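You operate a simulated robot arm through the tools that you are given. There is no shell and no other tool.

The job below is to be done with a simulated two-armed robot. You get a single attempt, and the scene is never put back.

TASK
Take the pressed scarf out and lay it on the cabinet top.
Fine: turn the cycle dial off before you free the latch; leave the press lid up.

Only the result counts: the job must be done as asked and must still hold three seconds after the hand-in. Knocking over, shifting, dropping, spilling or breaking anything else fails it. Lids that push on must go on centred and level and be pressed home; caps that screw on are set level and turned clockwise until they are tight.

THE ROBOT
Two 7-joint arms with fingered hands on one trunk that stands fixed in place. Base frame: the origin is at the foot of the trunk, x ahead of it, y to its left, z up. Lengths are in mm, angles in rad, forces in N, time in s.
The left shoulder is at [73, 152, 1359], the right one opposite. With the tool pointing down near the work surface each hand reaches from about 100 to 800 mm from the base axis, measured 20 degrees to its own side. Payload 4 kg a hand.
The TCP of each hand is the grasp point between the finger pads, 30 mm short of the fingertips. In the tool frame z runs along the fingers and y along their closing line. The gripper opens to 104 mm; its body begins 35 mm behind the TCP. The gripper is a hand of 3 fingers: y runs from the thumb to the fingers, the wrist lies at [-15, -104, -178] in the tool frame, and closing takes about 1.5 s.
Orientation is that of the tool frame in the base frame, as [roll, pitch, yaw] about the fixed x, y, z axes, in that order (R = Rz(yaw) Ry(pitch) Rx(roll)). With the fingers straight down and the wrist toward the robot, the tool's x, y and z point along [0, 1, 0], [1, 0, 0] and [0, 0, -1] of the base frame.

THE INTERFACE
- The arms move only by the tool jog_arm. It takes "left_commands", "right_commands" or both (then of equal length, played together; a hand with none holds still); each is a list of rows, each an object (a shift or turn left out is 0, a gripper value left out holds the last) with "linear": the shift along the base's x, y, z in mm, a list of three; "rotation": the turn, a rotation vector about the base's x, y, z in rad, a list of three; "claw": the opening in per cent of the stroke, from 0 (shut) to 100 (fully open). In form: [{"linear": [tx, ty, tz], "rotation": [rx, ry, rz], "claw": claw}, ...]. A call has 1 to 20 rows; each row shifts and turns the commanded pose from where the row before left it. Each row takes 0.2 s and may step no farther than 50 mm and 0.15 rad from the row before; otherwise, or with a gripper value out of range, the whole call is refused. Where a pose cannot be reached the arm comes as near as it can. A force on the tool above 40 N (or 10 N above the force at the start of the call, whichever is more), or a blocked arm, ends the call early, and 0.2 s more pass. Each finger travels about 153 mm/s and halts on what it meets, pressing with about 25 N; the grip force reading is that of the motor and also rises with nothing between the fingers. The clock runs only during rows and for 0.2 s after the last one: add rows that do not move to give the fingers time. The reply holds the time, the measured pose of the TCP, the force on the tool along the base axes, the opening and the grip force, in the units named above and with some noise, with the torque about the TCP (base axes, N m) and any sound that the robot's microphone picked up.
- Cameras (640 x 400 px; columns grow to the right, rows downward): "scene" is now at [127.7, -18, 1567.3]; the picture's right is [-0.22, -0.98, -0.00], its down [-0.75, 0.17, -0.64] and it looks along [0.62, -0.14, -0.77] (base axes); focal length 220 px, centre (320, 200). "left" rides on the left gripper at [-64, -94, -117] in its tool frame; the picture's right is [-0.72, -0.33, 0.61], its down [0.64, -0.65, 0.41] and it looks along [0.27, 0.68, 0.68] (tool axes); focal length 238 px, centre (320, 200). "right" rides on the right gripper at [64, -94, -117] in its tool frame; the picture's right is [-0.72, 0.33, -0.61], its down [-0.64, -0.65, 0.40] and it looks along [-0.27, 0.68, 0.68] (tool axes); focal length 238 px, centre (320, 200). There is no depth. A picture from a camera that has moved, and an enlarged one, comes with that camera's place and axes in the base frame and with its lens.
- capture(camera): a new picture of that camera. No time passes.
- lift_body(by): slides the trunk up (or, below 0, down) by that many mm; the arms and the scene camera ride with it, the base frame stays. It gives what a move gives, with no picture.
- grasp_type(shape, hand): the hand has 3 fingers and takes this shape, open, in about a second: jaw (thumb against the fingers, like two jaws); tri (thumb and two fingers); tip (a fingertip pinch); poke (one finger out to press); point (the index stretched); flat (the hand flat); cup (the hand cupped); fist (a fist). The gripper value then closes the fingers along that shape, each until it touches; the sizes above hold for jaw. It gives what a move gives, with no picture.
- pan_tilt(pan, tilt): turns the head with the scene camera to pan (to the left, within 1.501 rad either way) and tilt (down, from -0.506 to 1.204), counted from straight ahead of the robot. It gives what a move gives.
- close_up(camera, box): a new picture of the part [left, top, right, bottom] of that camera's present view, enlarged. No time passes.
- close_job(): hands the job in; it is judged then, once.

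Nothing tells you positions but the pictures and the camera data. Unless the task says otherwise, let go and move clear before handing in.

The tools are called after "Emit:" by a JSON object that holds its "method" and its "body". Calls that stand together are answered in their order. jog_arm: Moves the arms, as the interface text tells. Its arguments: {"type":"object","properties":{"left_commands":{"type":"array"},"right_commands":{"type":"array"}},"required":[]} The other tools are called the same way: lift_body (by) moves the trunk up or down; grasp_type (shape, hand) gives the hand a shape; pan_tilt (pan, tilt) turns the head that bears the scene camera; capture (camera) takes a picture; close_up (camera, box) takes an enlarged picture of a part of a camera's view; close_job () hands the job in.

At the start:

```text
clock: 0.0
left_ee_pos: [513.0, -87.5, 1263.4]
left_tool_rot: [-3.139, -0.003, 1.57]
left_wrist_force: [0.2, -1.1, -0.3]
left_wrist_torque: [-0.02, 0.0, -0.02]
left_opening: 103.6
left_gripper_force: 0.0
left_shape: jaw
right_ee_pos: [358.6, -413.7, 1323.4]
right_tool_rot: [3.14, 0.001, 1.571]
right_wrist_force: [-0.3, -0.3, 0.4]
right_wrist_torque: [-0.03, -0.04, 0.01]
right_opening: 103.5
right_gripper_force: 0.0
right_shape: jaw
trunk travel left (down, up): [-775.0, 165.0]
head pan, tilt (commanded): [-0.22, 0.88]
```

scene: 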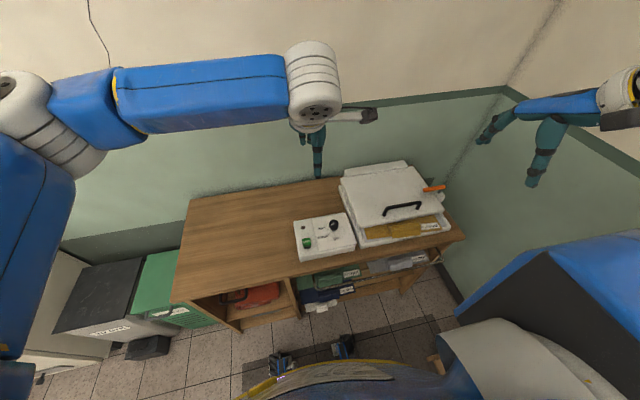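
right: 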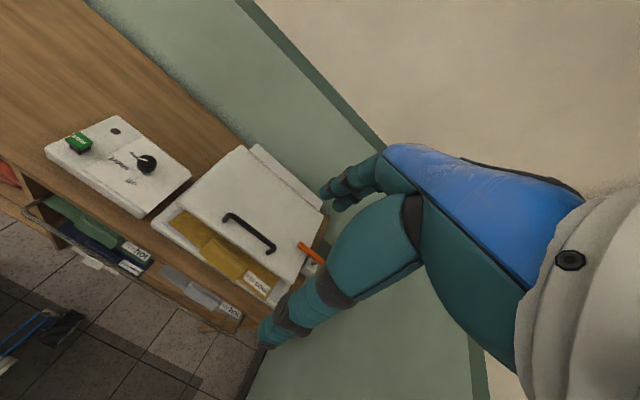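
left: 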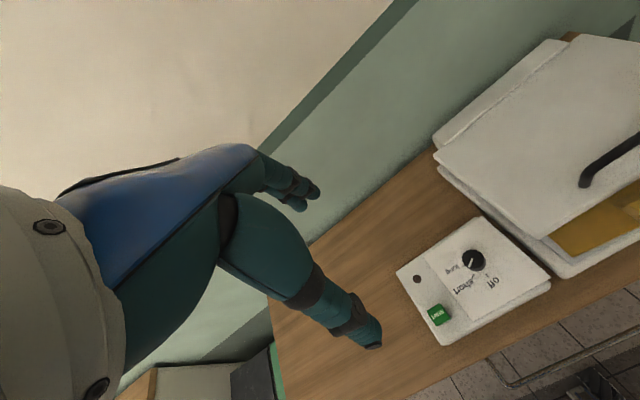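

I see a workbench with a press (white lid, black handle, orange latch lever) and a control panel with a dial and green button to its left. Let me look more closely before moving.

Emit:
{"method": "close_up", "body": {"camera": "scene", "box": [280, 150, 480, 275]}}

Emit:
{"method": "close_up", "body": {"camera": "left", "box": [380, 200, 580, 325]}}

Emit:
{"method": "close_up", "body": {"camera": "right", "box": [140, 130, 340, 320]}}

Emit:
{"method": "close_up", "body": {"camera": "scene", "box": [20, 180, 340, 380]}}

```text
3.20 times, centred on (380, 212) of scene
camera zoom: at [127.7, -18.0, 1567.3], right [-0.22, -0.98, 0.0], down [-0.75, 0.17, -0.64], along [0.62, -0.14, -0.77], focal length 705 px, centre (128, 160)
```

zoom: 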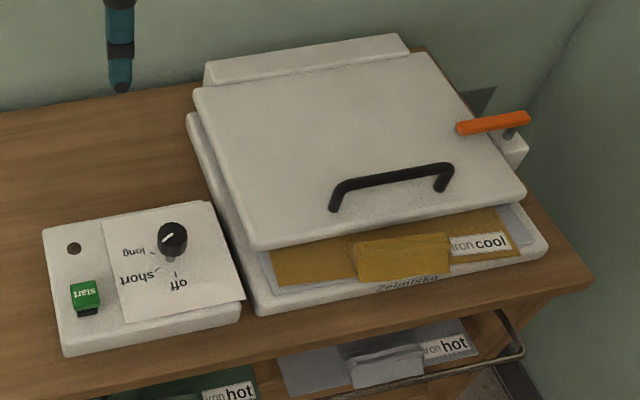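

```text
3.20 times, centred on (480, 262) of left
camera zoom: at [419.4, -151.2, 1381.7], right [-0.33, -0.72, -0.61], down [-0.65, 0.64, -0.4], along [0.68, 0.27, -0.68], focal length 763 px, centre (-192, 0)
```

zoom: 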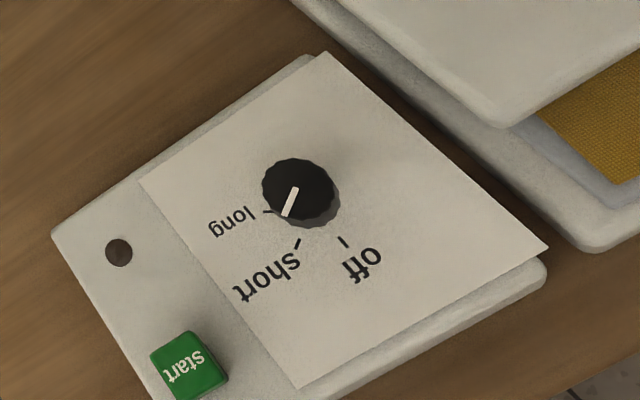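

```text
2.11 times, centred on (240, 225) of right
camera zoom: at [264.7, -349.7, 1439.8], right [0.33, -0.72, 0.61], down [-0.65, -0.64, -0.4], along [0.68, -0.27, -0.68], focal length 502 px, centre (488, 147)
```

zoom: 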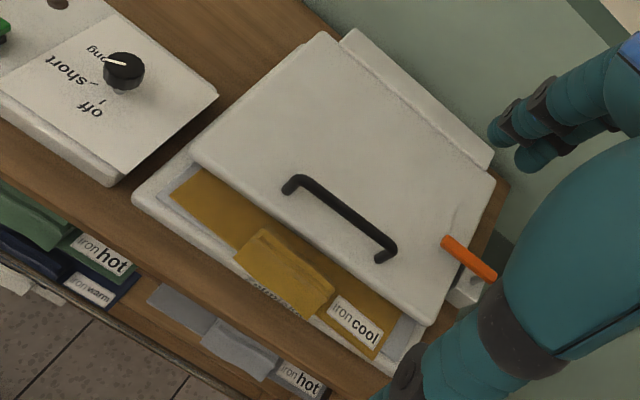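

```text
2.00 times, centred on (180, 280) of scene
camera zoom: at [127.7, -18.0, 1567.3], right [-0.22, -0.98, 0.0], down [-0.75, 0.17, -0.64], along [0.62, -0.14, -0.77], focal length 440 px, centre (600, 40)
```

zoom: 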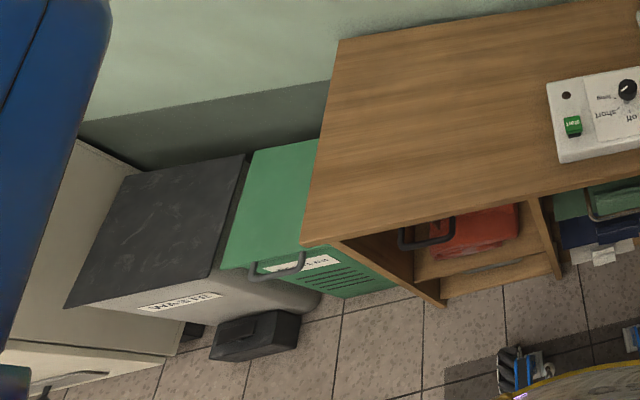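

The press holds a mustard cloth with the lid latched; the dial sits around "long/short". Next I look around for the cabinet by turning the head.

Emit:
{"method": "pan_tilt", "body": {"pan": 0.7, "tilt": 0.75}}

Emit:
{"method": "capture", "body": {"camera": "scene"}}

```text
clock: 1.2
left_ee_pos: [512.8, -87.4, 1265.5]
left_tool_rot: [3.141, 0.001, 1.571]
left_wrist_force: [0.3, 0.6, 0.1]
left_wrist_torque: [-0.02, 0.01, 0.01]
left_opening: 103.3
left_gripper_force: 0.0
left_shape: jaw
right_ee_pos: [357.5, -411.8, 1325.6]
right_tool_rot: [3.141, 0.0, 1.571]
right_wrist_force: [0.3, 0.0, 0.4]
right_wrist_torque: [-0.01, -0.01, -0.01]
right_opening: 103.5
right_gripper_force: 0.1
right_shape: jaw
trunk travel left (down, up): [-775.0, 165.0]
head pan, tilt (commanded): [0.7, 0.75]
```

```text
taken
camera scene: at [116.4, 52.0, 1577.7], right [0.64, -0.77, 0.0], down [-0.52, -0.44, -0.73], along [0.56, 0.47, -0.68], focal length 220 px, centre (320, 200)
```

scene: 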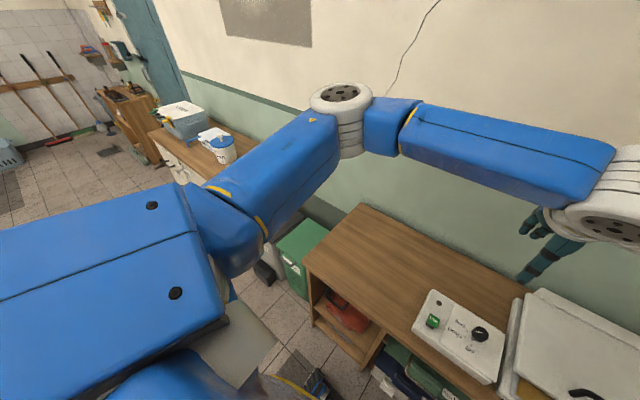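

The left arm hides part of the room on the left. I keep panning to find which cabinet top is meant.

Emit:
{"method": "pan_tilt", "body": {"pan": 1.4, "tilt": 0.9}}

Emit:
{"method": "capture", "body": {"camera": "scene"}}

```text
clock: 2.3
left_ee_pos: [513.3, -85.9, 1264.9]
left_tool_rot: [-3.14, 0.0, 1.571]
left_wrist_force: [-0.2, 0.5, -0.4]
left_wrist_torque: [-0.01, 0.01, -0.01]
left_opening: 103.6
left_gripper_force: 0.1
left_shape: jaw
right_ee_pos: [357.2, -412.1, 1325.4]
right_tool_rot: [-3.141, 0.0, 1.572]
right_wrist_force: [-0.7, 0.4, -0.7]
right_wrist_torque: [-0.02, -0.01, 0.0]
right_opening: 103.7
right_gripper_force: 0.0
right_shape: jaw
trunk travel left (down, up): [-775.0, 165.0]
head pan, tilt (commanded): [1.4, 0.901]
```

```text
taken
camera scene: at [65.8, 73.1, 1566.0], right [0.99, -0.17, 0.0], down [-0.13, -0.77, -0.62], along [0.1, 0.61, -0.78], focal length 220 px, centre (320, 200)
```

scene: 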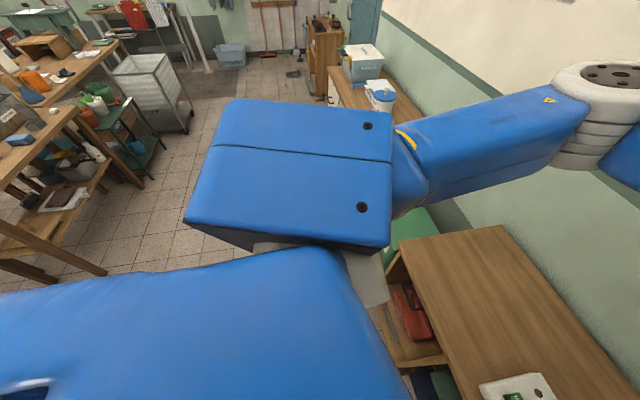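

The left arm hides the left side, so I'll swing the left hand to the left and turn it so that its camera looks there.

Emit:
{"method": "jog_arm", "body": {"left_commands": [{"linear": [-20, 40, 0], "rotation": [0, 0, 0.14]}, {"linear": [-20, 40, 0], "rotation": [0, 0, 0.14]}, {"linear": [-20, 40, 0], "rotation": [0, 0, 0.14]}, {"linear": [-20, 40, 0], "rotation": [0, 0, 0.14]}, {"linear": [-20, 40, 0], "rotation": [0, 0, 0.14]}, {"linear": [-20, 40, 0], "rotation": [0, 0, 0.14]}, {"linear": [-20, 40, 0], "rotation": [0, 0, 0.14]}, {"linear": [-20, 40, 0], "rotation": [0, 0, 0.14]}, {"linear": [0, 40, 0], "rotation": [0, 0, 0.14]}]}}

Emit:
{"method": "capture", "body": {"camera": "left"}}

Emit:
{"method": "capture", "body": {"camera": "scene"}}

```text
clock: 4.3
left_ee_pos: [381.7, 305.3, 1298.4]
left_tool_rot: [-3.141, 0.002, 2.83]
left_wrist_force: [-0.6, -0.2, 0.5]
left_wrist_torque: [0.0, 0.01, 0.01]
left_opening: 104.0
left_gripper_force: 0.0
left_shape: jaw
left hand out of reach, approached as far as the arm can: row 7, 8
right_ee_pos: [355.9, -409.6, 1326.5]
right_tool_rot: [3.139, 0.003, 1.571]
right_wrist_force: [0.2, 0.2, 0.4]
right_wrist_torque: [0.0, 0.02, -0.01]
right_opening: 103.7
right_gripper_force: 0.0
right_shape: jaw
trunk travel left (down, up): [-775.0, 165.0]
head pan, tilt (commanded): [1.4, 0.901]
```

```text
taken
camera left: at [412.6, 195.7, 1415.3], right [0.59, -0.53, -0.61], down [-0.81, -0.43, -0.4], along [-0.05, 0.73, -0.68], focal length 238 px, centre (320, 200)
```

left: 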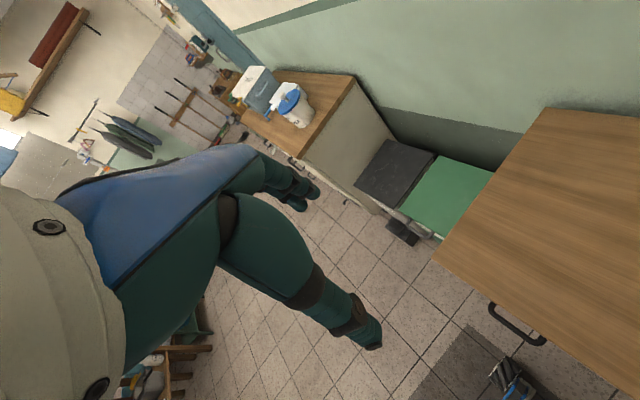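

```text
taken
camera scene: at [63.0, 78.7, 1565.8], right [0.99, -0.17, 0.0], down [-0.13, -0.77, -0.62], along [0.11, 0.61, -0.78], focal length 220 px, centre (320, 200)
```

scene: 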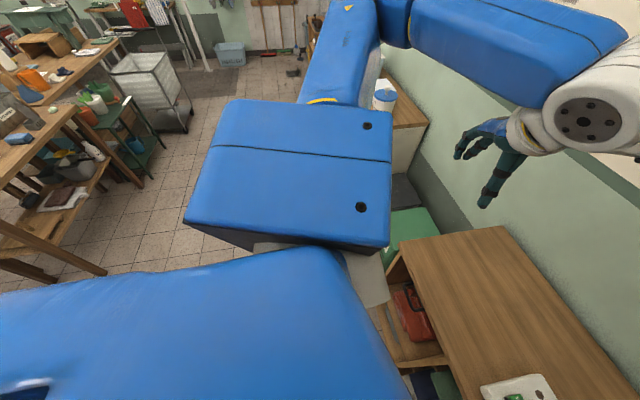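

The wooden counter with the tub is over a metre to the left, beyond reach. I check the labels on the green and black boxes and the table furniture before deciding what "cabinet" means.

Emit:
{"method": "pan_tilt", "body": {"pan": 0.5, "tilt": 0.95}}

Emit:
{"method": "capture", "body": {"camera": "scene"}}

Emit:
{"method": "close_up", "body": {"camera": "left", "box": [340, 130, 500, 250]}}

```text
clock: 5.5
left_ee_pos: [382.2, 301.7, 1297.6]
left_tool_rot: [3.14, 0.0, 2.83]
left_wrist_force: [0.6, 0.7, -0.7]
left_wrist_torque: [-0.04, 0.01, -0.01]
left_opening: 103.8
left_gripper_force: 0.0
left_shape: jaw
right_ee_pos: [356.1, -412.2, 1324.7]
right_tool_rot: [-3.14, -0.001, 1.573]
right_wrist_force: [0.2, -0.3, -0.5]
right_wrist_torque: [-0.03, 0.01, -0.01]
right_opening: 103.6
right_gripper_force: 0.1
right_shape: jaw
trunk travel left (down, up): [-775.0, 165.0]
head pan, tilt (commanded): [0.499, 0.949]
```

```text
taken
camera scene: at [115.7, 35.5, 1562.2], right [0.48, -0.88, 0.0], down [-0.71, -0.39, -0.58], along [0.51, 0.28, -0.81], focal length 220 px, centre (320, 200)
```

scene: 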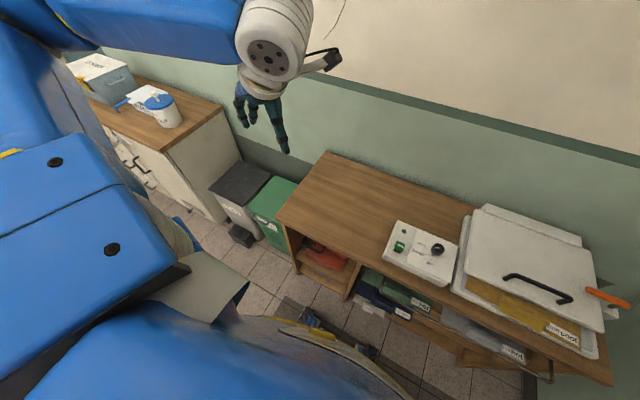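

```text
3.33 times, centred on (420, 190) of left
camera zoom: at [413.3, 191.5, 1415.3], right [0.59, -0.53, -0.61], down [-0.81, -0.42, -0.41], along [-0.05, 0.73, -0.68], focal length 794 px, centre (-13, 233)
```

zoom: 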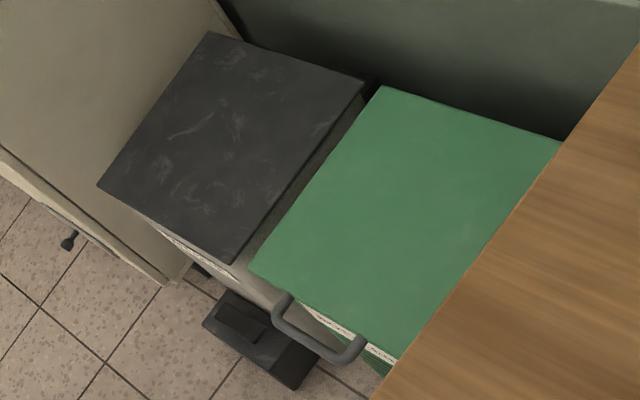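

Now a close look at the bench's shelves and box labels.

Emit:
{"method": "close_up", "body": {"camera": "scene", "box": [180, 140, 420, 290]}}

Emit:
{"method": "close_up", "body": {"camera": "scene", "box": [360, 190, 640, 390]}}

```text
2.67 times, centred on (300, 215) of scene
camera zoom: at [115.7, 35.5, 1562.2], right [0.48, -0.88, 0.0], down [-0.71, -0.39, -0.58], along [0.51, 0.28, -0.81], focal length 587 px, centre (373, 160)
```

zoom: 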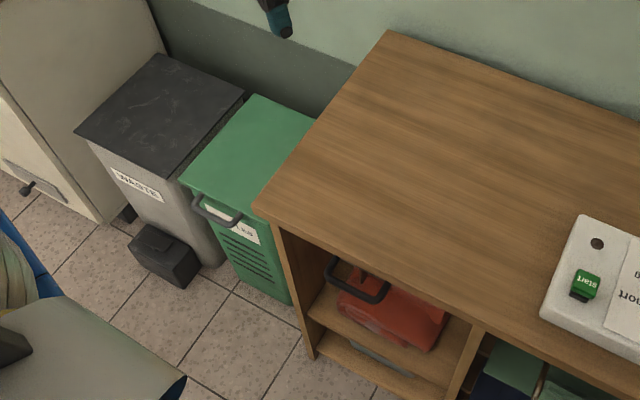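

```text
2.00 times, centred on (500, 290) of scene
camera zoom: at [115.7, 35.5, 1562.2], right [0.48, -0.88, 0.0], down [-0.71, -0.39, -0.58], along [0.51, 0.28, -0.81], focal length 440 px, centre (-40, 20)
```

zoom: 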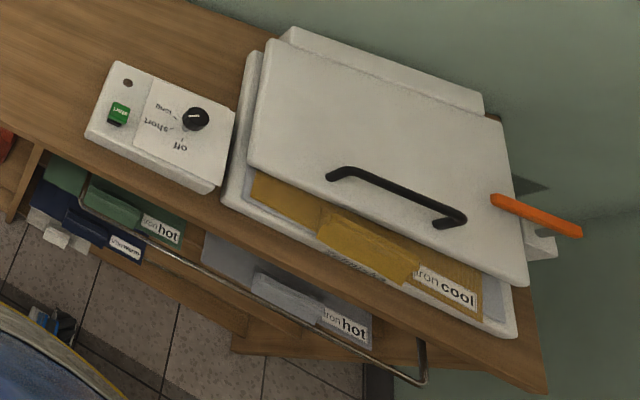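

The furniture with the press, rail and shelves is the only cabinet in reach, so its wooden top is the target, left of the control box. Now I bring the left hand back above the control box for a closer look at the dial.

Emit:
{"method": "jog_arm", "body": {"left_commands": [{"linear": [9, -46, -15], "rotation": [0, 0, -0.126]}, {"linear": [9, -46, -15], "rotation": [0, 0, -0.126]}, {"linear": [9, -46, -15], "rotation": [0, 0, -0.126]}, {"linear": [9, -46, -15], "rotation": [0, 0, -0.126]}, {"linear": [9, -46, -15], "rotation": [0, 0, -0.126]}, {"linear": [9, -46, -15], "rotation": [0, 0, -0.126]}, {"linear": [9, -46, -15], "rotation": [0, 0, -0.126]}, {"linear": [9, -46, -15], "rotation": [0, 0, -0.126]}, {"linear": [9, -46, -15], "rotation": [0, 0, -0.126]}, {"linear": [9, -46, -15], "rotation": [0, 0, -0.126]}, {"linear": [0, 0, 0]}]}}

Emit:
{"method": "capture", "body": {"camera": "left"}}

Emit:
{"method": "close_up", "body": {"camera": "right", "box": [270, 220, 350, 270]}}

```text
clock: 7.9
left_ee_pos: [472.3, -160.2, 1147.7]
left_tool_rot: [3.141, 0.0, 1.569]
left_wrist_force: [0.5, -0.3, 0.0]
left_wrist_torque: [-0.03, 0.03, -0.02]
left_opening: 104.0
left_gripper_force: 0.1
left_shape: jaw
right_ee_pos: [357.1, -412.2, 1324.0]
right_tool_rot: [3.141, 0.0, 1.571]
right_wrist_force: [0.0, -0.9, -0.7]
right_wrist_torque: [0.02, 0.02, 0.02]
right_opening: 103.8
right_gripper_force: 0.0
right_shape: jaw
trunk travel left (down, up): [-775.0, 165.0]
head pan, tilt (commanded): [0.499, 0.949]
```

```text
taken
camera left: at [378.0, -224.8, 1265.3], right [-0.33, -0.72, -0.61], down [-0.65, 0.64, -0.4], along [0.68, 0.27, -0.68], focal length 238 px, centre (320, 200)
```

left: 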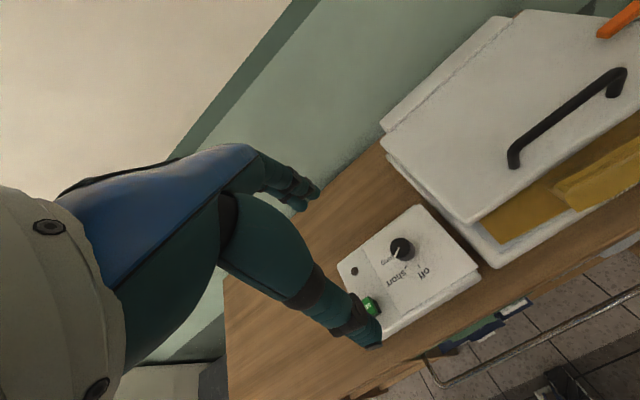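

```text
8.00 times, centred on (310, 245) of right
camera zoom: at [263.1, -349.1, 1440.3], right [0.33, -0.72, 0.61], down [-0.65, -0.64, -0.4], along [0.68, -0.27, -0.68], focal length 1907 px, centre (400, -160)
```

zoom: 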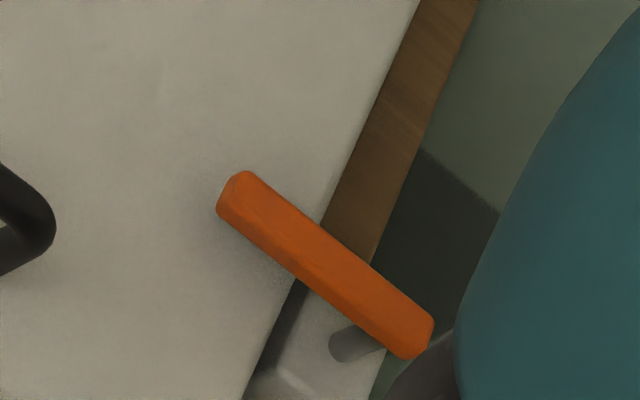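

Emit:
{"method": "close_up", "body": {"camera": "left", "box": [330, 200, 490, 300]}}

Emit:
{"method": "close_up", "body": {"camera": "scene", "box": [380, 215, 470, 290]}}

```text
4.00 times, centred on (410, 250) of left
camera zoom: at [378.0, -224.8, 1265.3], right [-0.33, -0.72, -0.61], down [-0.65, 0.64, -0.4], along [0.68, 0.27, -0.68], focal length 953 px, centre (-40, 0)
```

zoom: 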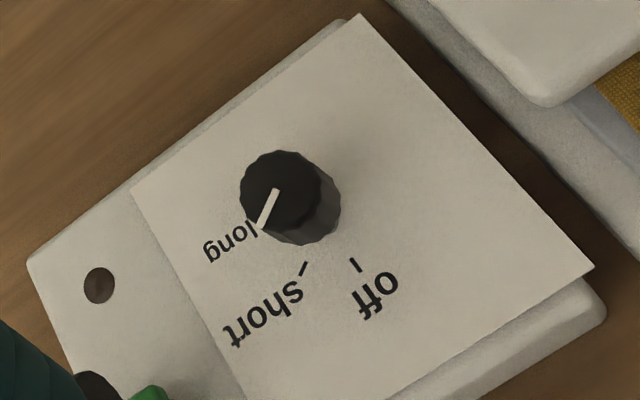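

```text
5.33 times, centred on (425, 252) of scene
camera zoom: at [116.4, 31.3, 1562.2], right [0.48, -0.88, 0.0], down [-0.71, -0.39, -0.58], along [0.51, 0.28, -0.81], focal length 1174 px, centre (-240, -80)
```

zoom: 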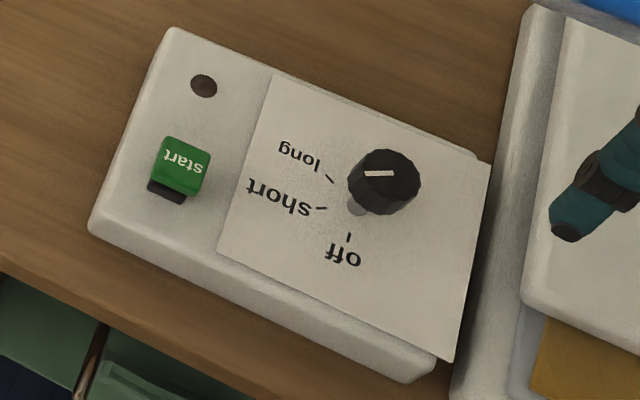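

The dial (≈[553, -164], knob top z≈888) points at "short"; "off" is 60° further counter-clockwise seen from above. I bring the left hand over it, pre-turned by -0.5 rad, and check the alignment.

Emit:
{"method": "jog_arm", "body": {"left_commands": [{"linear": [16, -1, -35], "rotation": [0, 0, -0.1], "claw": 65}, {"linear": [16, -1, -35], "rotation": [0, 0, -0.1]}, {"linear": [16, -1, -35], "rotation": [0, 0, -0.1]}, {"linear": [16, -1, -35], "rotation": [0, 0, -0.1]}, {"linear": [16, -1, -37], "rotation": [0, 0, -0.1]}, {"linear": [0, 0, 0]}]}}

Emit:
{"method": "pan_tilt", "body": {"pan": -0.3, "tilt": 0.9}}

Emit:
{"method": "capture", "body": {"camera": "left"}}

Emit:
{"method": "capture", "body": {"camera": "scene"}}

Emit:
{"method": "capture", "body": {"camera": "right"}}

```text
clock: 9.3
left_ee_pos: [551.8, -164.2, 970.9]
left_tool_rot: [-3.141, -0.001, 1.07]
left_wrist_force: [-0.5, 0.3, -0.6]
left_wrist_torque: [-0.02, -0.03, -0.01]
left_opening: 67.8
left_gripper_force: 0.2
left_shape: jaw
right_ee_pos: [356.5, -413.2, 1324.5]
right_tool_rot: [3.141, -0.001, 1.571]
right_wrist_force: [0.0, 0.1, 0.4]
right_wrist_torque: [0.03, 0.02, -0.01]
right_opening: 104.1
right_gripper_force: 0.0
right_shape: jaw
trunk travel left (down, up): [-775.0, 165.0]
head pan, tilt (commanded): [0.499, 0.949]
```

```text
clock: 10.4
left_ee_pos: [552.7, -162.6, 971.6]
left_tool_rot: [-3.141, -0.001, 1.073]
left_wrist_force: [0.6, 0.4, -0.1]
left_wrist_torque: [0.0, 0.03, -0.04]
left_opening: 68.1
left_gripper_force: 0.0
left_shape: jaw
right_ee_pos: [355.7, -411.5, 1324.7]
right_tool_rot: [-3.141, 0.0, 1.57]
right_wrist_force: [0.3, -0.7, 1.1]
right_wrist_torque: [0.02, 0.02, -0.01]
right_opening: 103.8
right_gripper_force: 0.1
right_shape: jaw
trunk travel left (down, up): [-775.0, 165.0]
head pan, tilt (commanded): [-0.3, 0.901]
```

```text
taken
camera left: at [437.8, -174.8, 1089.0], right [-0.63, -0.48, -0.61], down [-0.27, 0.87, -0.4], along [0.73, -0.09, -0.68], focal length 238 px, centre (320, 200)
```

left: 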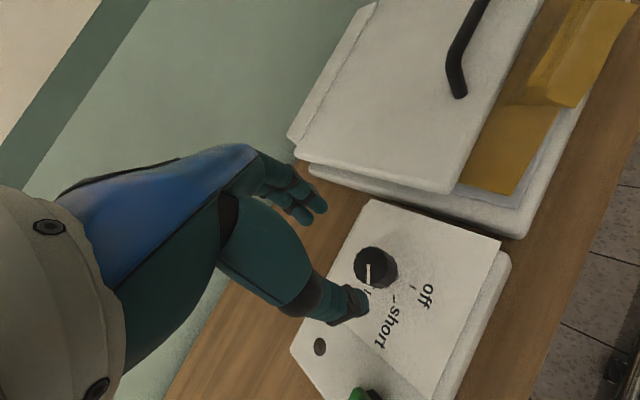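

```text
taken
camera scene: at [125.0, -24.0, 1565.6], right [-0.29, -0.96, 0.0], down [-0.75, 0.23, -0.62], along [0.59, -0.18, -0.79], focal length 220 px, centre (320, 200)
```

scene: 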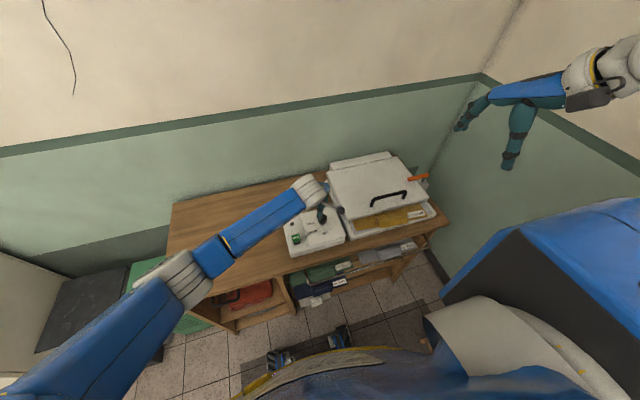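

```text
taken
camera right: at [263.5, -348.4, 1440.4], right [0.33, -0.72, 0.61], down [-0.65, -0.64, -0.4], along [0.68, -0.27, -0.68], focal length 238 px, centre (320, 200)
```

right: 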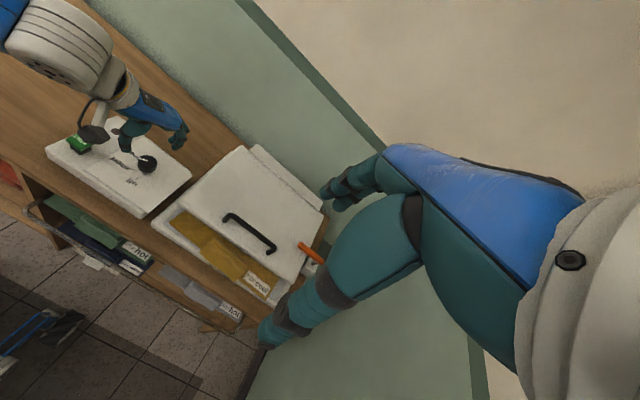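

The hand is close to centred over the dial. I zoom in to refine the offset.

Emit:
{"method": "close_up", "body": {"camera": "left", "box": [280, 190, 440, 310]}}

Emit:
{"method": "close_up", "body": {"camera": "right", "box": [40, 70, 240, 220]}}

Emit:
{"method": "close_up", "body": {"camera": "scene", "box": [270, 150, 450, 260]}}

```text
3.33 times, centred on (360, 250) of left
camera zoom: at [437.8, -174.8, 1089.0], right [-0.63, -0.48, -0.61], down [-0.27, 0.87, -0.4], along [0.73, -0.09, -0.68], focal length 794 px, centre (187, 33)
```

zoom: 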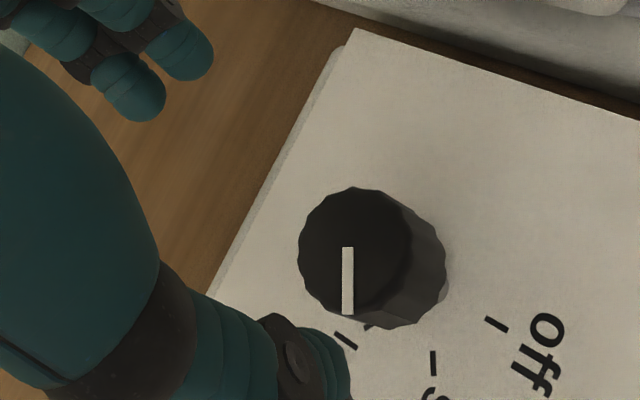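

```text
2.67 times, centred on (140, 145) of right
camera zoom: at [263.5, -348.4, 1440.4], right [0.33, -0.72, 0.61], down [-0.65, -0.64, -0.4], along [0.68, -0.27, -0.68], focal length 636 px, centre (800, 347)
```

zoom: 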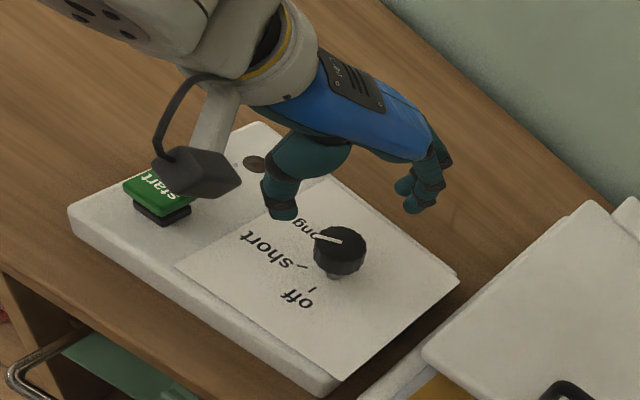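

```text
3.56 times, centred on (360, 205) of scene
camera zoom: at [125.0, -24.0, 1565.6], right [-0.29, -0.96, 0.0], down [-0.75, 0.23, -0.62], along [0.59, -0.18, -0.79], focal length 783 px, centre (178, 182)
```

zoom: 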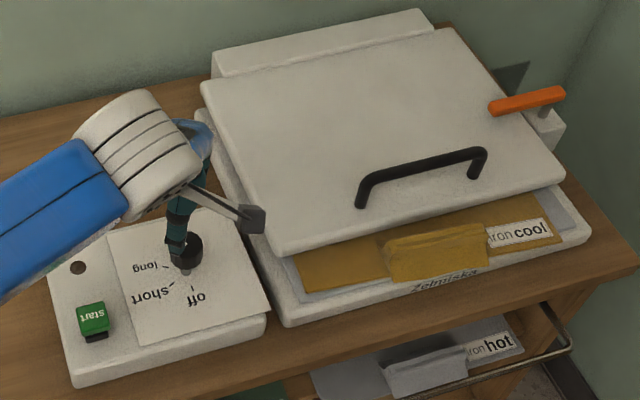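

The knob is about 1 mm ahead and 3 mm right of the hand's axis. I lower onto it with the jaw straddling the knob.

Emit:
{"method": "jog_arm", "body": {"left_commands": [{"linear": [1, -2, -30]}, {"linear": [0, 0, -30]}, {"linear": [0, 0, -15]}, {"linear": [0, 0, -15]}, {"linear": [0, 0, 0]}]}}

Emit:
{"method": "close_up", "body": {"camera": "left", "box": [240, 160, 440, 310]}}

Emit:
{"method": "close_up", "body": {"camera": "right", "box": [40, 70, 240, 220]}}

```text
clock: 11.6
left_ee_pos: [552.2, -166.2, 879.3]
left_tool_rot: [-3.141, 0.0, 1.072]
left_wrist_force: [0.0, 0.0, 0.7]
left_wrist_torque: [0.0, -0.03, -0.04]
left_opening: 67.7
left_gripper_force: 0.0
left_shape: jaw
right_ee_pos: [357.1, -412.3, 1324.6]
right_tool_rot: [-3.141, 0.001, 1.57]
right_wrist_force: [-0.6, 0.2, 0.1]
right_wrist_torque: [0.02, 0.03, -0.03]
right_opening: 103.6
right_gripper_force: 0.1
right_shape: jaw
trunk travel left (down, up): [-775.0, 165.0]
head pan, tilt (commanded): [-0.3, 0.901]
```

```text
2.67 times, centred on (340, 235) of left
camera zoom: at [437.3, -176.5, 997.2], right [-0.63, -0.48, -0.61], down [-0.27, 0.88, -0.4], along [0.73, -0.09, -0.68], focal length 636 px, centre (267, 107)
```

zoom: 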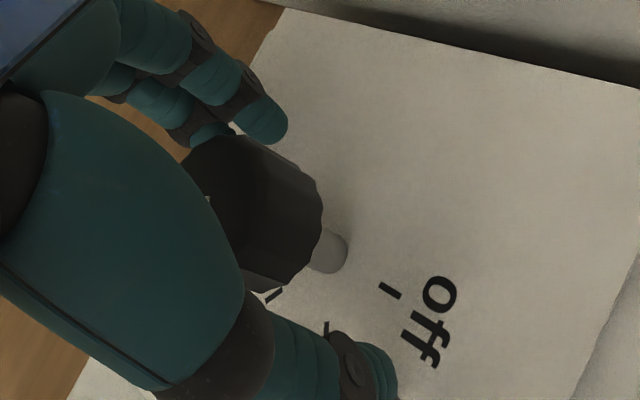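

```text
2.67 times, centred on (140, 145) of right
camera zoom: at [263.4, -348.4, 1440.4], right [0.33, -0.72, 0.61], down [-0.65, -0.64, -0.4], along [0.68, -0.27, -0.68], focal length 636 px, centre (800, 347)
```

zoom: 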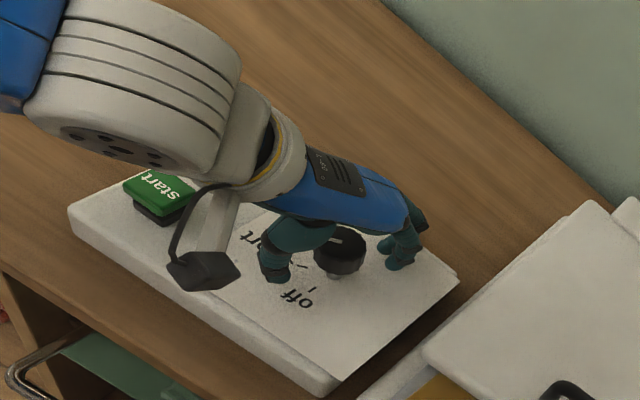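

The jaw straddles the knob without touching. I close it and then read the result.

Emit:
{"method": "jog_arm", "body": {"left_commands": [{"claw": 40}, {"claw": 30}, {"claw": 22}, {"linear": [0, 0, 0]}, {"linear": [0, 0, 0]}]}}

Emit:
{"method": "close_up", "body": {"camera": "right", "box": [40, 70, 240, 220]}}

```text
clock: 12.8
left_ee_pos: [551.0, -165.6, 880.4]
left_tool_rot: [-3.14, 0.0, 1.07]
left_wrist_force: [-0.8, 0.1, -0.4]
left_wrist_torque: [0.01, 0.0, 0.0]
left_opening: 23.0
left_gripper_force: 0.0
left_shape: jaw
right_ee_pos: [356.8, -411.5, 1325.2]
right_tool_rot: [3.141, -0.001, 1.57]
right_wrist_force: [0.6, -0.4, 0.2]
right_wrist_torque: [0.0, -0.02, 0.0]
right_opening: 103.5
right_gripper_force: 0.1
right_shape: jaw
trunk travel left (down, up): [-775.0, 165.0]
head pan, tilt (commanded): [-0.3, 0.901]
```

```text
2.67 times, centred on (140, 145) of right
camera zoom: at [263.3, -348.4, 1440.4], right [0.33, -0.72, 0.61], down [-0.65, -0.64, -0.4], along [0.68, -0.27, -0.68], focal length 636 px, centre (800, 347)
```

zoom: 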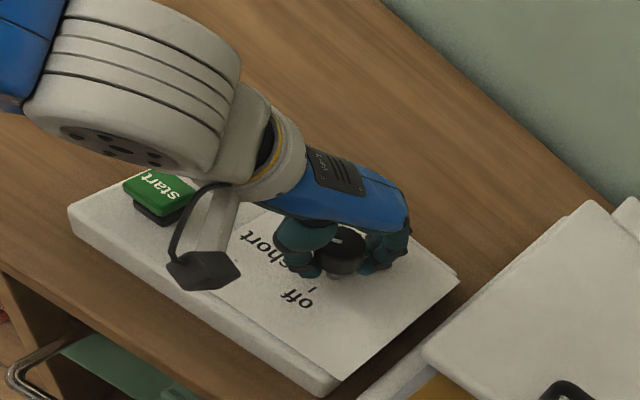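

The fingers are around the knob but read no grip yet, so I close further.

Emit:
{"method": "jog_arm", "body": {"left_commands": [{"claw": 15}, {"claw": 8}, {"claw": 0}, {"linear": [0, 0, 0]}, {"linear": [0, 0, 0]}]}}

Emit:
{"method": "close_up", "body": {"camera": "left", "box": [240, 160, 440, 310]}}

```text
clock: 14.0
left_ee_pos: [551.3, -164.6, 878.3]
left_tool_rot: [-3.136, 0.0, 1.072]
left_wrist_force: [-10.3, 3.4, -12.5]
left_wrist_torque: [-0.09, -0.16, -0.03]
left_opening: 16.0
left_gripper_force: 24.6
left_shape: jaw
right_ee_pos: [356.0, -411.1, 1324.4]
right_tool_rot: [3.141, -0.002, 1.57]
right_wrist_force: [-0.3, 0.1, 0.5]
right_wrist_torque: [-0.04, 0.0, -0.01]
right_opening: 103.6
right_gripper_force: 0.0
right_shape: jaw
trunk travel left (down, up): [-775.0, 165.0]
head pan, tilt (commanded): [-0.3, 0.901]
```

```text
2.67 times, centred on (340, 235) of left
camera zoom: at [436.7, -175.6, 995.8], right [-0.63, -0.47, -0.61], down [-0.27, 0.88, -0.4], along [0.73, -0.09, -0.68], focal length 636 px, centre (267, 107)
```

zoom: 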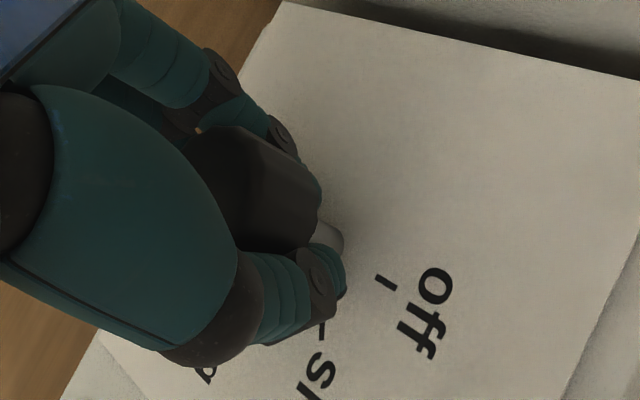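

The knob is gripped (25 N). I turn it about 60° counter-clockwise toward "off".

Emit:
{"method": "jog_arm", "body": {"left_commands": [{"rotation": [0, 0, 0.1]}, {"rotation": [0, 0, 0.1]}, {"rotation": [0, 0, 0.1]}, {"rotation": [0, 0, 0.1]}, {"rotation": [0, 0, 0.1]}, {"rotation": [0, 0, 0.1]}, {"rotation": [0, 0, 0.1]}, {"rotation": [0, 0, 0.1]}, {"rotation": [0, 0, 0.1]}, {"rotation": [0, 0, 0.1]}, {"rotation": [0, 0, 0.05]}, {"linear": [0, 0, 0]}]}}

Emit:
{"method": "close_up", "body": {"camera": "right", "box": [40, 70, 240, 220]}}

Emit:
{"method": "capture", "body": {"camera": "left"}}

```text
clock: 15.4
left_ee_pos: [591.1, -86.0, 865.8]
left_tool_rot: [3.078, -0.087, 1.716]
left_wrist_force: [-7.5, 1.5, 23.9]
left_wrist_torque: [0.0, 0.22, 0.02]
left_opening: 13.7
left_gripper_force: 25.5
left_shape: jaw
right_ee_pos: [352.2, -409.0, 1326.7]
right_tool_rot: [3.137, 0.004, 1.572]
right_wrist_force: [-0.3, 0.0, -0.2]
right_wrist_torque: [0.02, 0.05, 0.03]
right_opening: 103.7
right_gripper_force: 0.1
right_shape: jaw
trunk travel left (down, up): [-775.0, 165.0]
head pan, tilt (commanded): [-0.3, 0.901]
stopped in row 7 (left hand): the force on the tool passed its limit at 44 N (the readings are from after the stop); the commanded pose is now the measured one
```

```text
2.67 times, centred on (140, 145) of right
camera zoom: at [258.7, -344.6, 1442.2], right [0.33, -0.72, 0.62], down [-0.65, -0.64, -0.4], along [0.69, -0.27, -0.67], focal length 636 px, centre (800, 347)
```

zoom: 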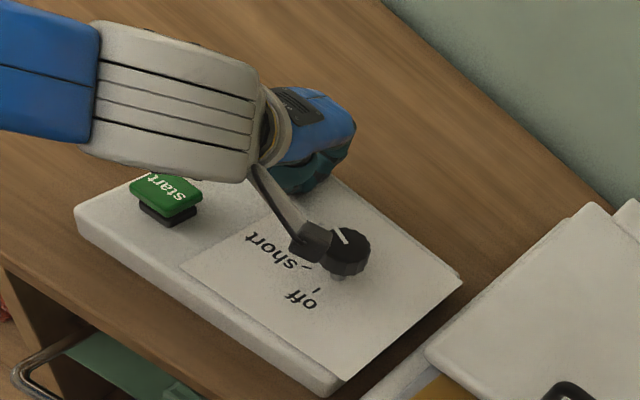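

```text
taken
camera left: at [499.7, -173.0, 972.1], right [-0.19, -0.7, -0.69], down [-0.72, 0.58, -0.39], along [0.67, 0.42, -0.61], focal length 238 px, centre (320, 200)
```

left: 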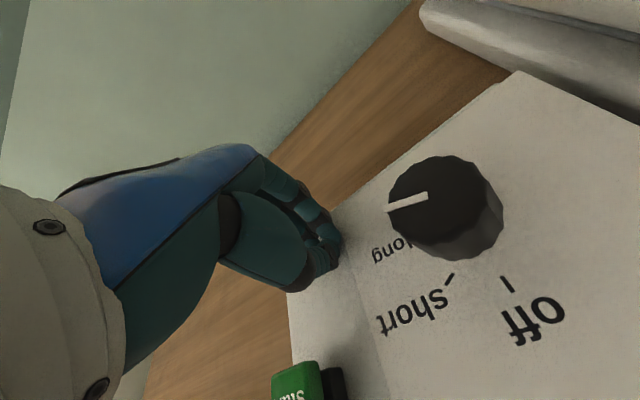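

The hand slipped: the left arm evidently can't make this turn so far across the body, and the dial went the wrong way (to "long"). I lift the left hand straight off and check that nothing else was disturbed.

Emit:
{"method": "jog_arm", "body": {"left_commands": [{"linear": [0, 0, 25]}, {"linear": [0, 0, 30]}, {"linear": [0, 0, 40]}, {"linear": [0, 0, 40], "rotation": [0, 0, 0]}, {"linear": [0, 0, 40]}]}}

Emit:
{"method": "capture", "body": {"camera": "left"}}

Emit:
{"method": "close_up", "body": {"camera": "right", "box": [40, 70, 240, 220]}}

```text
clock: 16.8
left_ee_pos: [612.2, -17.4, 1019.7]
left_tool_rot: [3.05, -0.193, 1.786]
left_wrist_force: [-0.3, -0.1, -0.2]
left_wrist_torque: [-0.02, -0.01, 0.03]
left_opening: 12.6
left_gripper_force: 24.8
left_shape: jaw
right_ee_pos: [354.4, -409.1, 1326.5]
right_tool_rot: [3.139, 0.006, 1.573]
right_wrist_force: [-0.2, -0.6, -0.4]
right_wrist_torque: [0.02, 0.0, 0.03]
right_opening: 103.8
right_gripper_force: 0.0
right_shape: jaw
trunk travel left (down, up): [-775.0, 165.0]
head pan, tilt (commanded): [-0.3, 0.901]
stopped in row 5 (left hand): the arm was blocked; the commanded pose is now the measured one
```

```text
taken
camera left: at [527.3, -121.5, 1113.7], right [-0.14, -0.63, -0.77], down [-0.75, 0.57, -0.33], along [0.64, 0.53, -0.55], focal length 238 px, centre (320, 200)
```

left: 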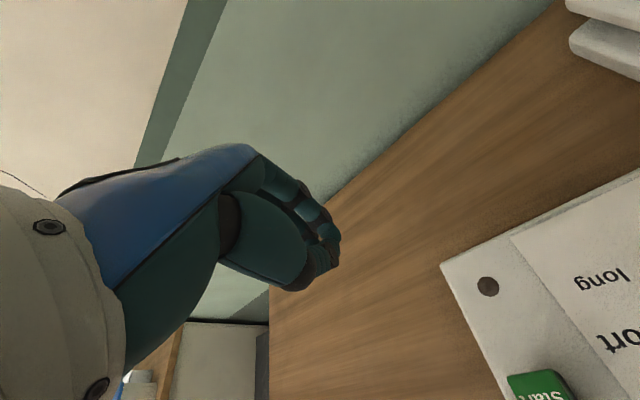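

```text
2.67 times, centred on (140, 145) of right
camera zoom: at [261.3, -344.3, 1441.7], right [0.33, -0.72, 0.62], down [-0.65, -0.64, -0.4], along [0.69, -0.27, -0.68], focal length 636 px, centre (800, 347)
```

zoom: 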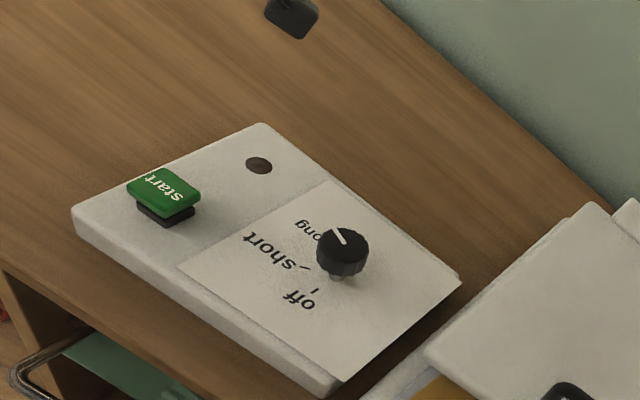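

The left arm reports "blocked" while only rising, so I look at where its forearm is.

Emit:
{"method": "capture", "body": {"camera": "scene"}}

Emit:
{"method": "capture", "body": {"camera": "right"}}

```text
taken
camera scene: at [124.2, -24.6, 1565.7], right [-0.3, -0.96, 0.0], down [-0.75, 0.23, -0.62], along [0.59, -0.18, -0.79], focal length 220 px, centre (320, 200)
```

scene: 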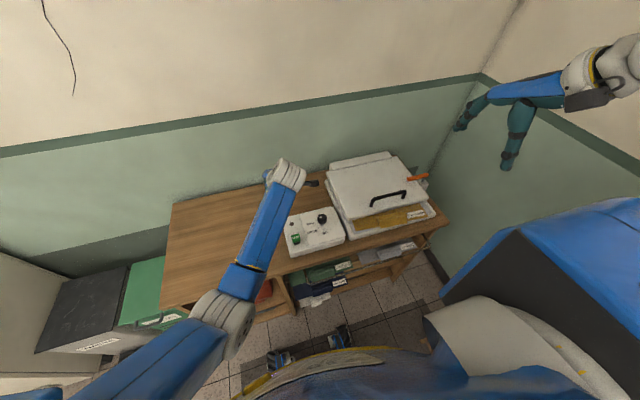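

```text
taken
camera right: at [261.3, -344.3, 1441.7], right [0.33, -0.72, 0.62], down [-0.65, -0.64, -0.4], along [0.69, -0.27, -0.68], focal length 238 px, centre (320, 200)
```

right: 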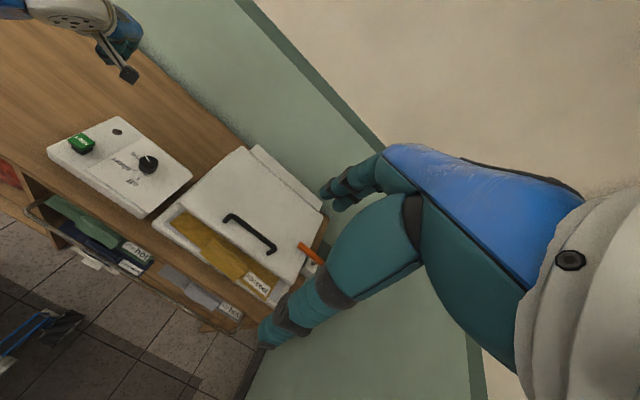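

The left elbow appears wedged low near the body. I move the left hand away to the left and up, in small steps, to free it.

Emit:
{"method": "jog_arm", "body": {"left_commands": [{"linear": [-10, 35, 10]}, {"linear": [-10, 35, 10]}, {"linear": [-15, 35, 15]}, {"linear": [-15, 35, 15]}, {"linear": [-15, 35, 15]}, {"linear": [-15, 35, 15]}, {"linear": [0, 0, 0]}]}}

Emit:
{"method": "capture", "body": {"camera": "scene"}}

```text
clock: 18.4
left_ee_pos: [532.5, 191.4, 1101.8]
left_tool_rot: [3.054, -0.191, 1.784]
left_wrist_force: [-0.6, 0.7, 0.8]
left_wrist_torque: [0.0, 0.01, -0.02]
left_opening: 12.8
left_gripper_force: 25.2
left_shape: jaw
right_ee_pos: [356.2, -408.3, 1325.4]
right_tool_rot: [3.139, 0.006, 1.574]
right_wrist_force: [0.4, -0.2, -0.1]
right_wrist_torque: [0.0, 0.0, 0.01]
right_opening: 103.8
right_gripper_force: 0.1
right_shape: jaw
trunk travel left (down, up): [-775.0, 165.0]
head pan, tilt (commanded): [-0.3, 0.901]
```

```text
taken
camera scene: at [124.7, -22.2, 1565.7], right [-0.3, -0.96, 0.0], down [-0.75, 0.23, -0.62], along [0.59, -0.18, -0.78], focal length 220 px, centre (320, 200)
```

scene: 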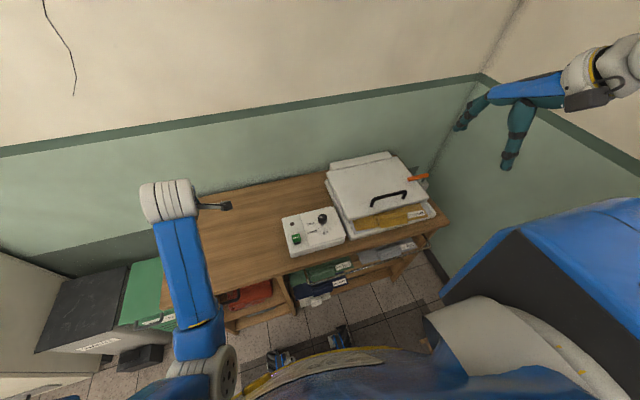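

The left arm is free again and clear of everything. I park it higher on the left and bring the right hand over the dial instead, since that is within its easy range.

Emit:
{"method": "jog_arm", "body": {"left_commands": [{"linear": [-8, 8, 15]}, {"linear": [-8, 8, 15]}, {"linear": [-8, 8, 15]}, {"linear": [-8, 8, 15]}, {"linear": [-8, 8, 15]}, {"linear": [-8, 8, 15]}, {"linear": [-8, 8, 15]}, {"linear": [-8, 8, 15]}, {"linear": [0, 0, 0]}, {"linear": [0, 0, 0]}, {"linear": [0, 0, 0]}], "right_commands": [{"linear": [19.5, 24.3, -35.5], "rotation": [0, 0, -0.05], "claw": 65}, {"linear": [19.5, 24.3, -35.5], "rotation": [0, 0, -0.05]}, {"linear": [19.5, 24.3, -35.5], "rotation": [0, 0, -0.05]}, {"linear": [19.5, 24.3, -35.5], "rotation": [0, 0, -0.05]}, {"linear": [19.5, 24.3, -35.5], "rotation": [0, 0, -0.05]}, {"linear": [19.5, 24.3, -35.5], "rotation": [0, 0, -0.05]}, {"linear": [19.5, 24.3, -35.5], "rotation": [0, 0, -0.05]}, {"linear": [19.5, 24.3, -35.5], "rotation": [0, 0, -0.05]}, {"linear": [19.5, 24.3, -35.5], "rotation": [0, 0, -0.05]}, {"linear": [19.5, 24.3, -35.5], "rotation": [0, 0, -0.05]}, {"linear": [0, 0, 0]}]}}

Emit:
{"method": "capture", "body": {"camera": "scene"}}

Emit:
{"method": "capture", "body": {"camera": "right"}}

Emit:
{"method": "capture", "body": {"camera": "left"}}

```text
clock: 20.8
left_ee_pos: [467.2, 270.8, 1223.0]
left_tool_rot: [3.037, -0.226, 1.806]
left_wrist_force: [-1.0, -0.5, 0.0]
left_wrist_torque: [0.01, 0.04, 0.02]
left_opening: 12.6
left_gripper_force: 25.2
left_shape: jaw
right_ee_pos: [553.0, -163.5, 970.8]
right_tool_rot: [3.137, 0.007, 1.073]
right_wrist_force: [0.0, 0.2, 0.0]
right_wrist_torque: [0.0, 0.03, -0.02]
right_opening: 67.8
right_gripper_force: 0.2
right_shape: jaw
trunk travel left (down, up): [-775.0, 165.0]
head pan, tilt (commanded): [-0.3, 0.901]
```

```text
taken
camera scene: at [125.2, -19.6, 1565.7], right [-0.3, -0.96, 0.0], down [-0.75, 0.23, -0.62], along [0.59, -0.18, -0.78], focal length 220 px, centre (320, 200)
```

scene: 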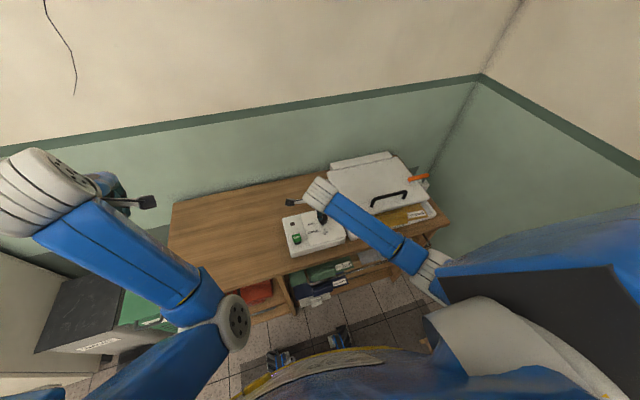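

```text
taken
camera right: at [501.6, -61.7, 1085.1], right [-0.06, -0.78, 0.62], down [-0.88, -0.25, -0.4], along [0.47, -0.57, -0.67], focal length 238 px, centre (320, 200)
```

right: 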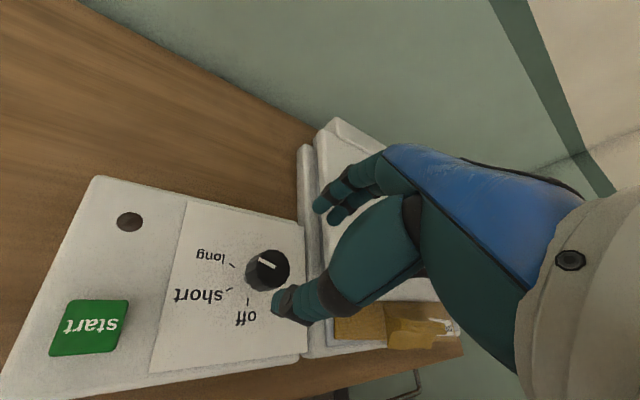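

```text
taken
camera left: at [384.6, 162.2, 1313.3], right [-0.12, -0.6, -0.79], down [-0.76, 0.57, -0.31], along [0.64, 0.56, -0.53], focal length 238 px, centre (320, 200)
```

left: 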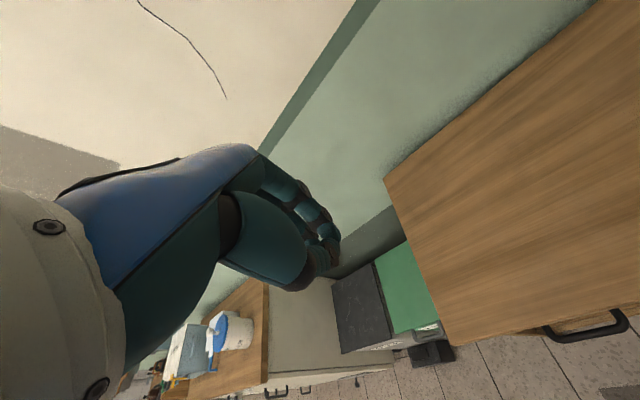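

The right hand is above the knob. I zoom in to check the centring and the dial's pointer.

Emit:
{"method": "close_up", "body": {"camera": "right", "box": [180, 210, 340, 330]}}

```text
3.33 times, centred on (260, 270) of right
camera zoom: at [501.6, -61.7, 1085.1], right [-0.06, -0.78, 0.62], down [-0.88, -0.25, -0.4], along [0.47, -0.57, -0.67], focal length 794 px, centre (520, -33)
```

zoom: 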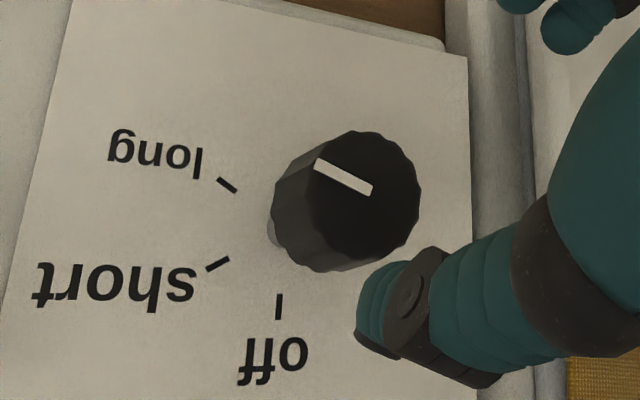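

Knob centre is ≈[552.5, -166]; the pointer is at ≈71° (off is at 180°), so about 1.9 rad counter-clockwise is needed, in two grasps. I lower the right hand.

Emit:
{"method": "jog_arm", "body": {"right_commands": [{"linear": [0, -3, -30]}, {"linear": [0, 0, -30]}, {"linear": [0, 0, -15]}, {"linear": [0, 0, -11]}, {"claw": 45}, {"claw": 30}, {"claw": 22}, {"linear": [0, 0, 0]}]}}

Emit:
{"method": "close_up", "body": {"camera": "right", "box": [200, 180, 400, 320]}}

Emit:
{"method": "close_up", "body": {"camera": "scene", "box": [270, 160, 370, 260]}}

```text
clock: 22.6
left_ee_pos: [468.5, 268.6, 1224.4]
left_tool_rot: [3.033, -0.223, 1.806]
left_wrist_force: [0.6, -0.7, -0.1]
left_wrist_torque: [-0.01, -0.01, -0.06]
left_opening: 12.8
left_gripper_force: 25.0
left_shape: jaw
right_ee_pos: [550.2, -168.5, 886.3]
right_tool_rot: [3.137, 0.005, 1.073]
right_wrist_force: [-2.0, -0.3, 0.1]
right_wrist_torque: [0.01, 0.06, 0.01]
right_opening: 23.6
right_gripper_force: 0.1
right_shape: jaw
trunk travel left (down, up): [-775.0, 165.0]
head pan, tilt (commanded): [-0.3, 0.901]
```

```text
2.86 times, centred on (300, 250) of right
camera zoom: at [498.5, -66.0, 1000.3], right [-0.06, -0.78, 0.62], down [-0.88, -0.25, -0.4], along [0.47, -0.57, -0.68], focal length 681 px, centre (377, 57)
```

zoom: 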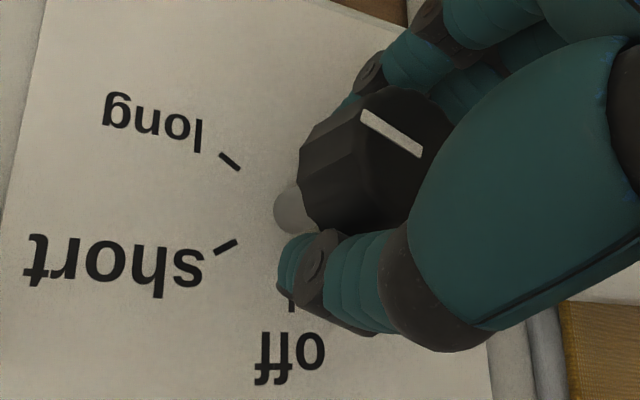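

```text
4.00 times, centred on (320, 210) of scene
camera zoom: at [124.9, -20.9, 1565.7], right [-0.3, -0.96, 0.0], down [-0.75, 0.23, -0.62], along [0.59, -0.18, -0.78], focal length 881 px, centre (320, 160)
```

zoom: 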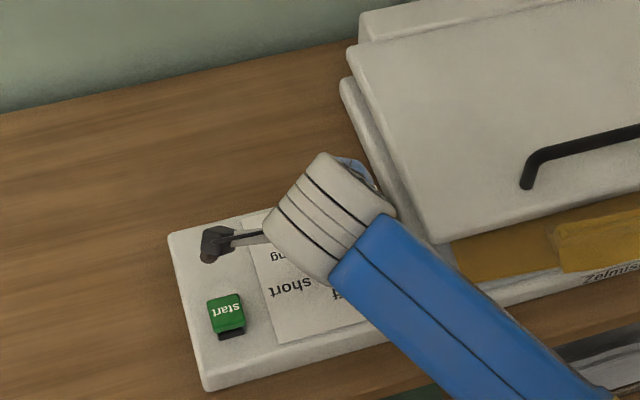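

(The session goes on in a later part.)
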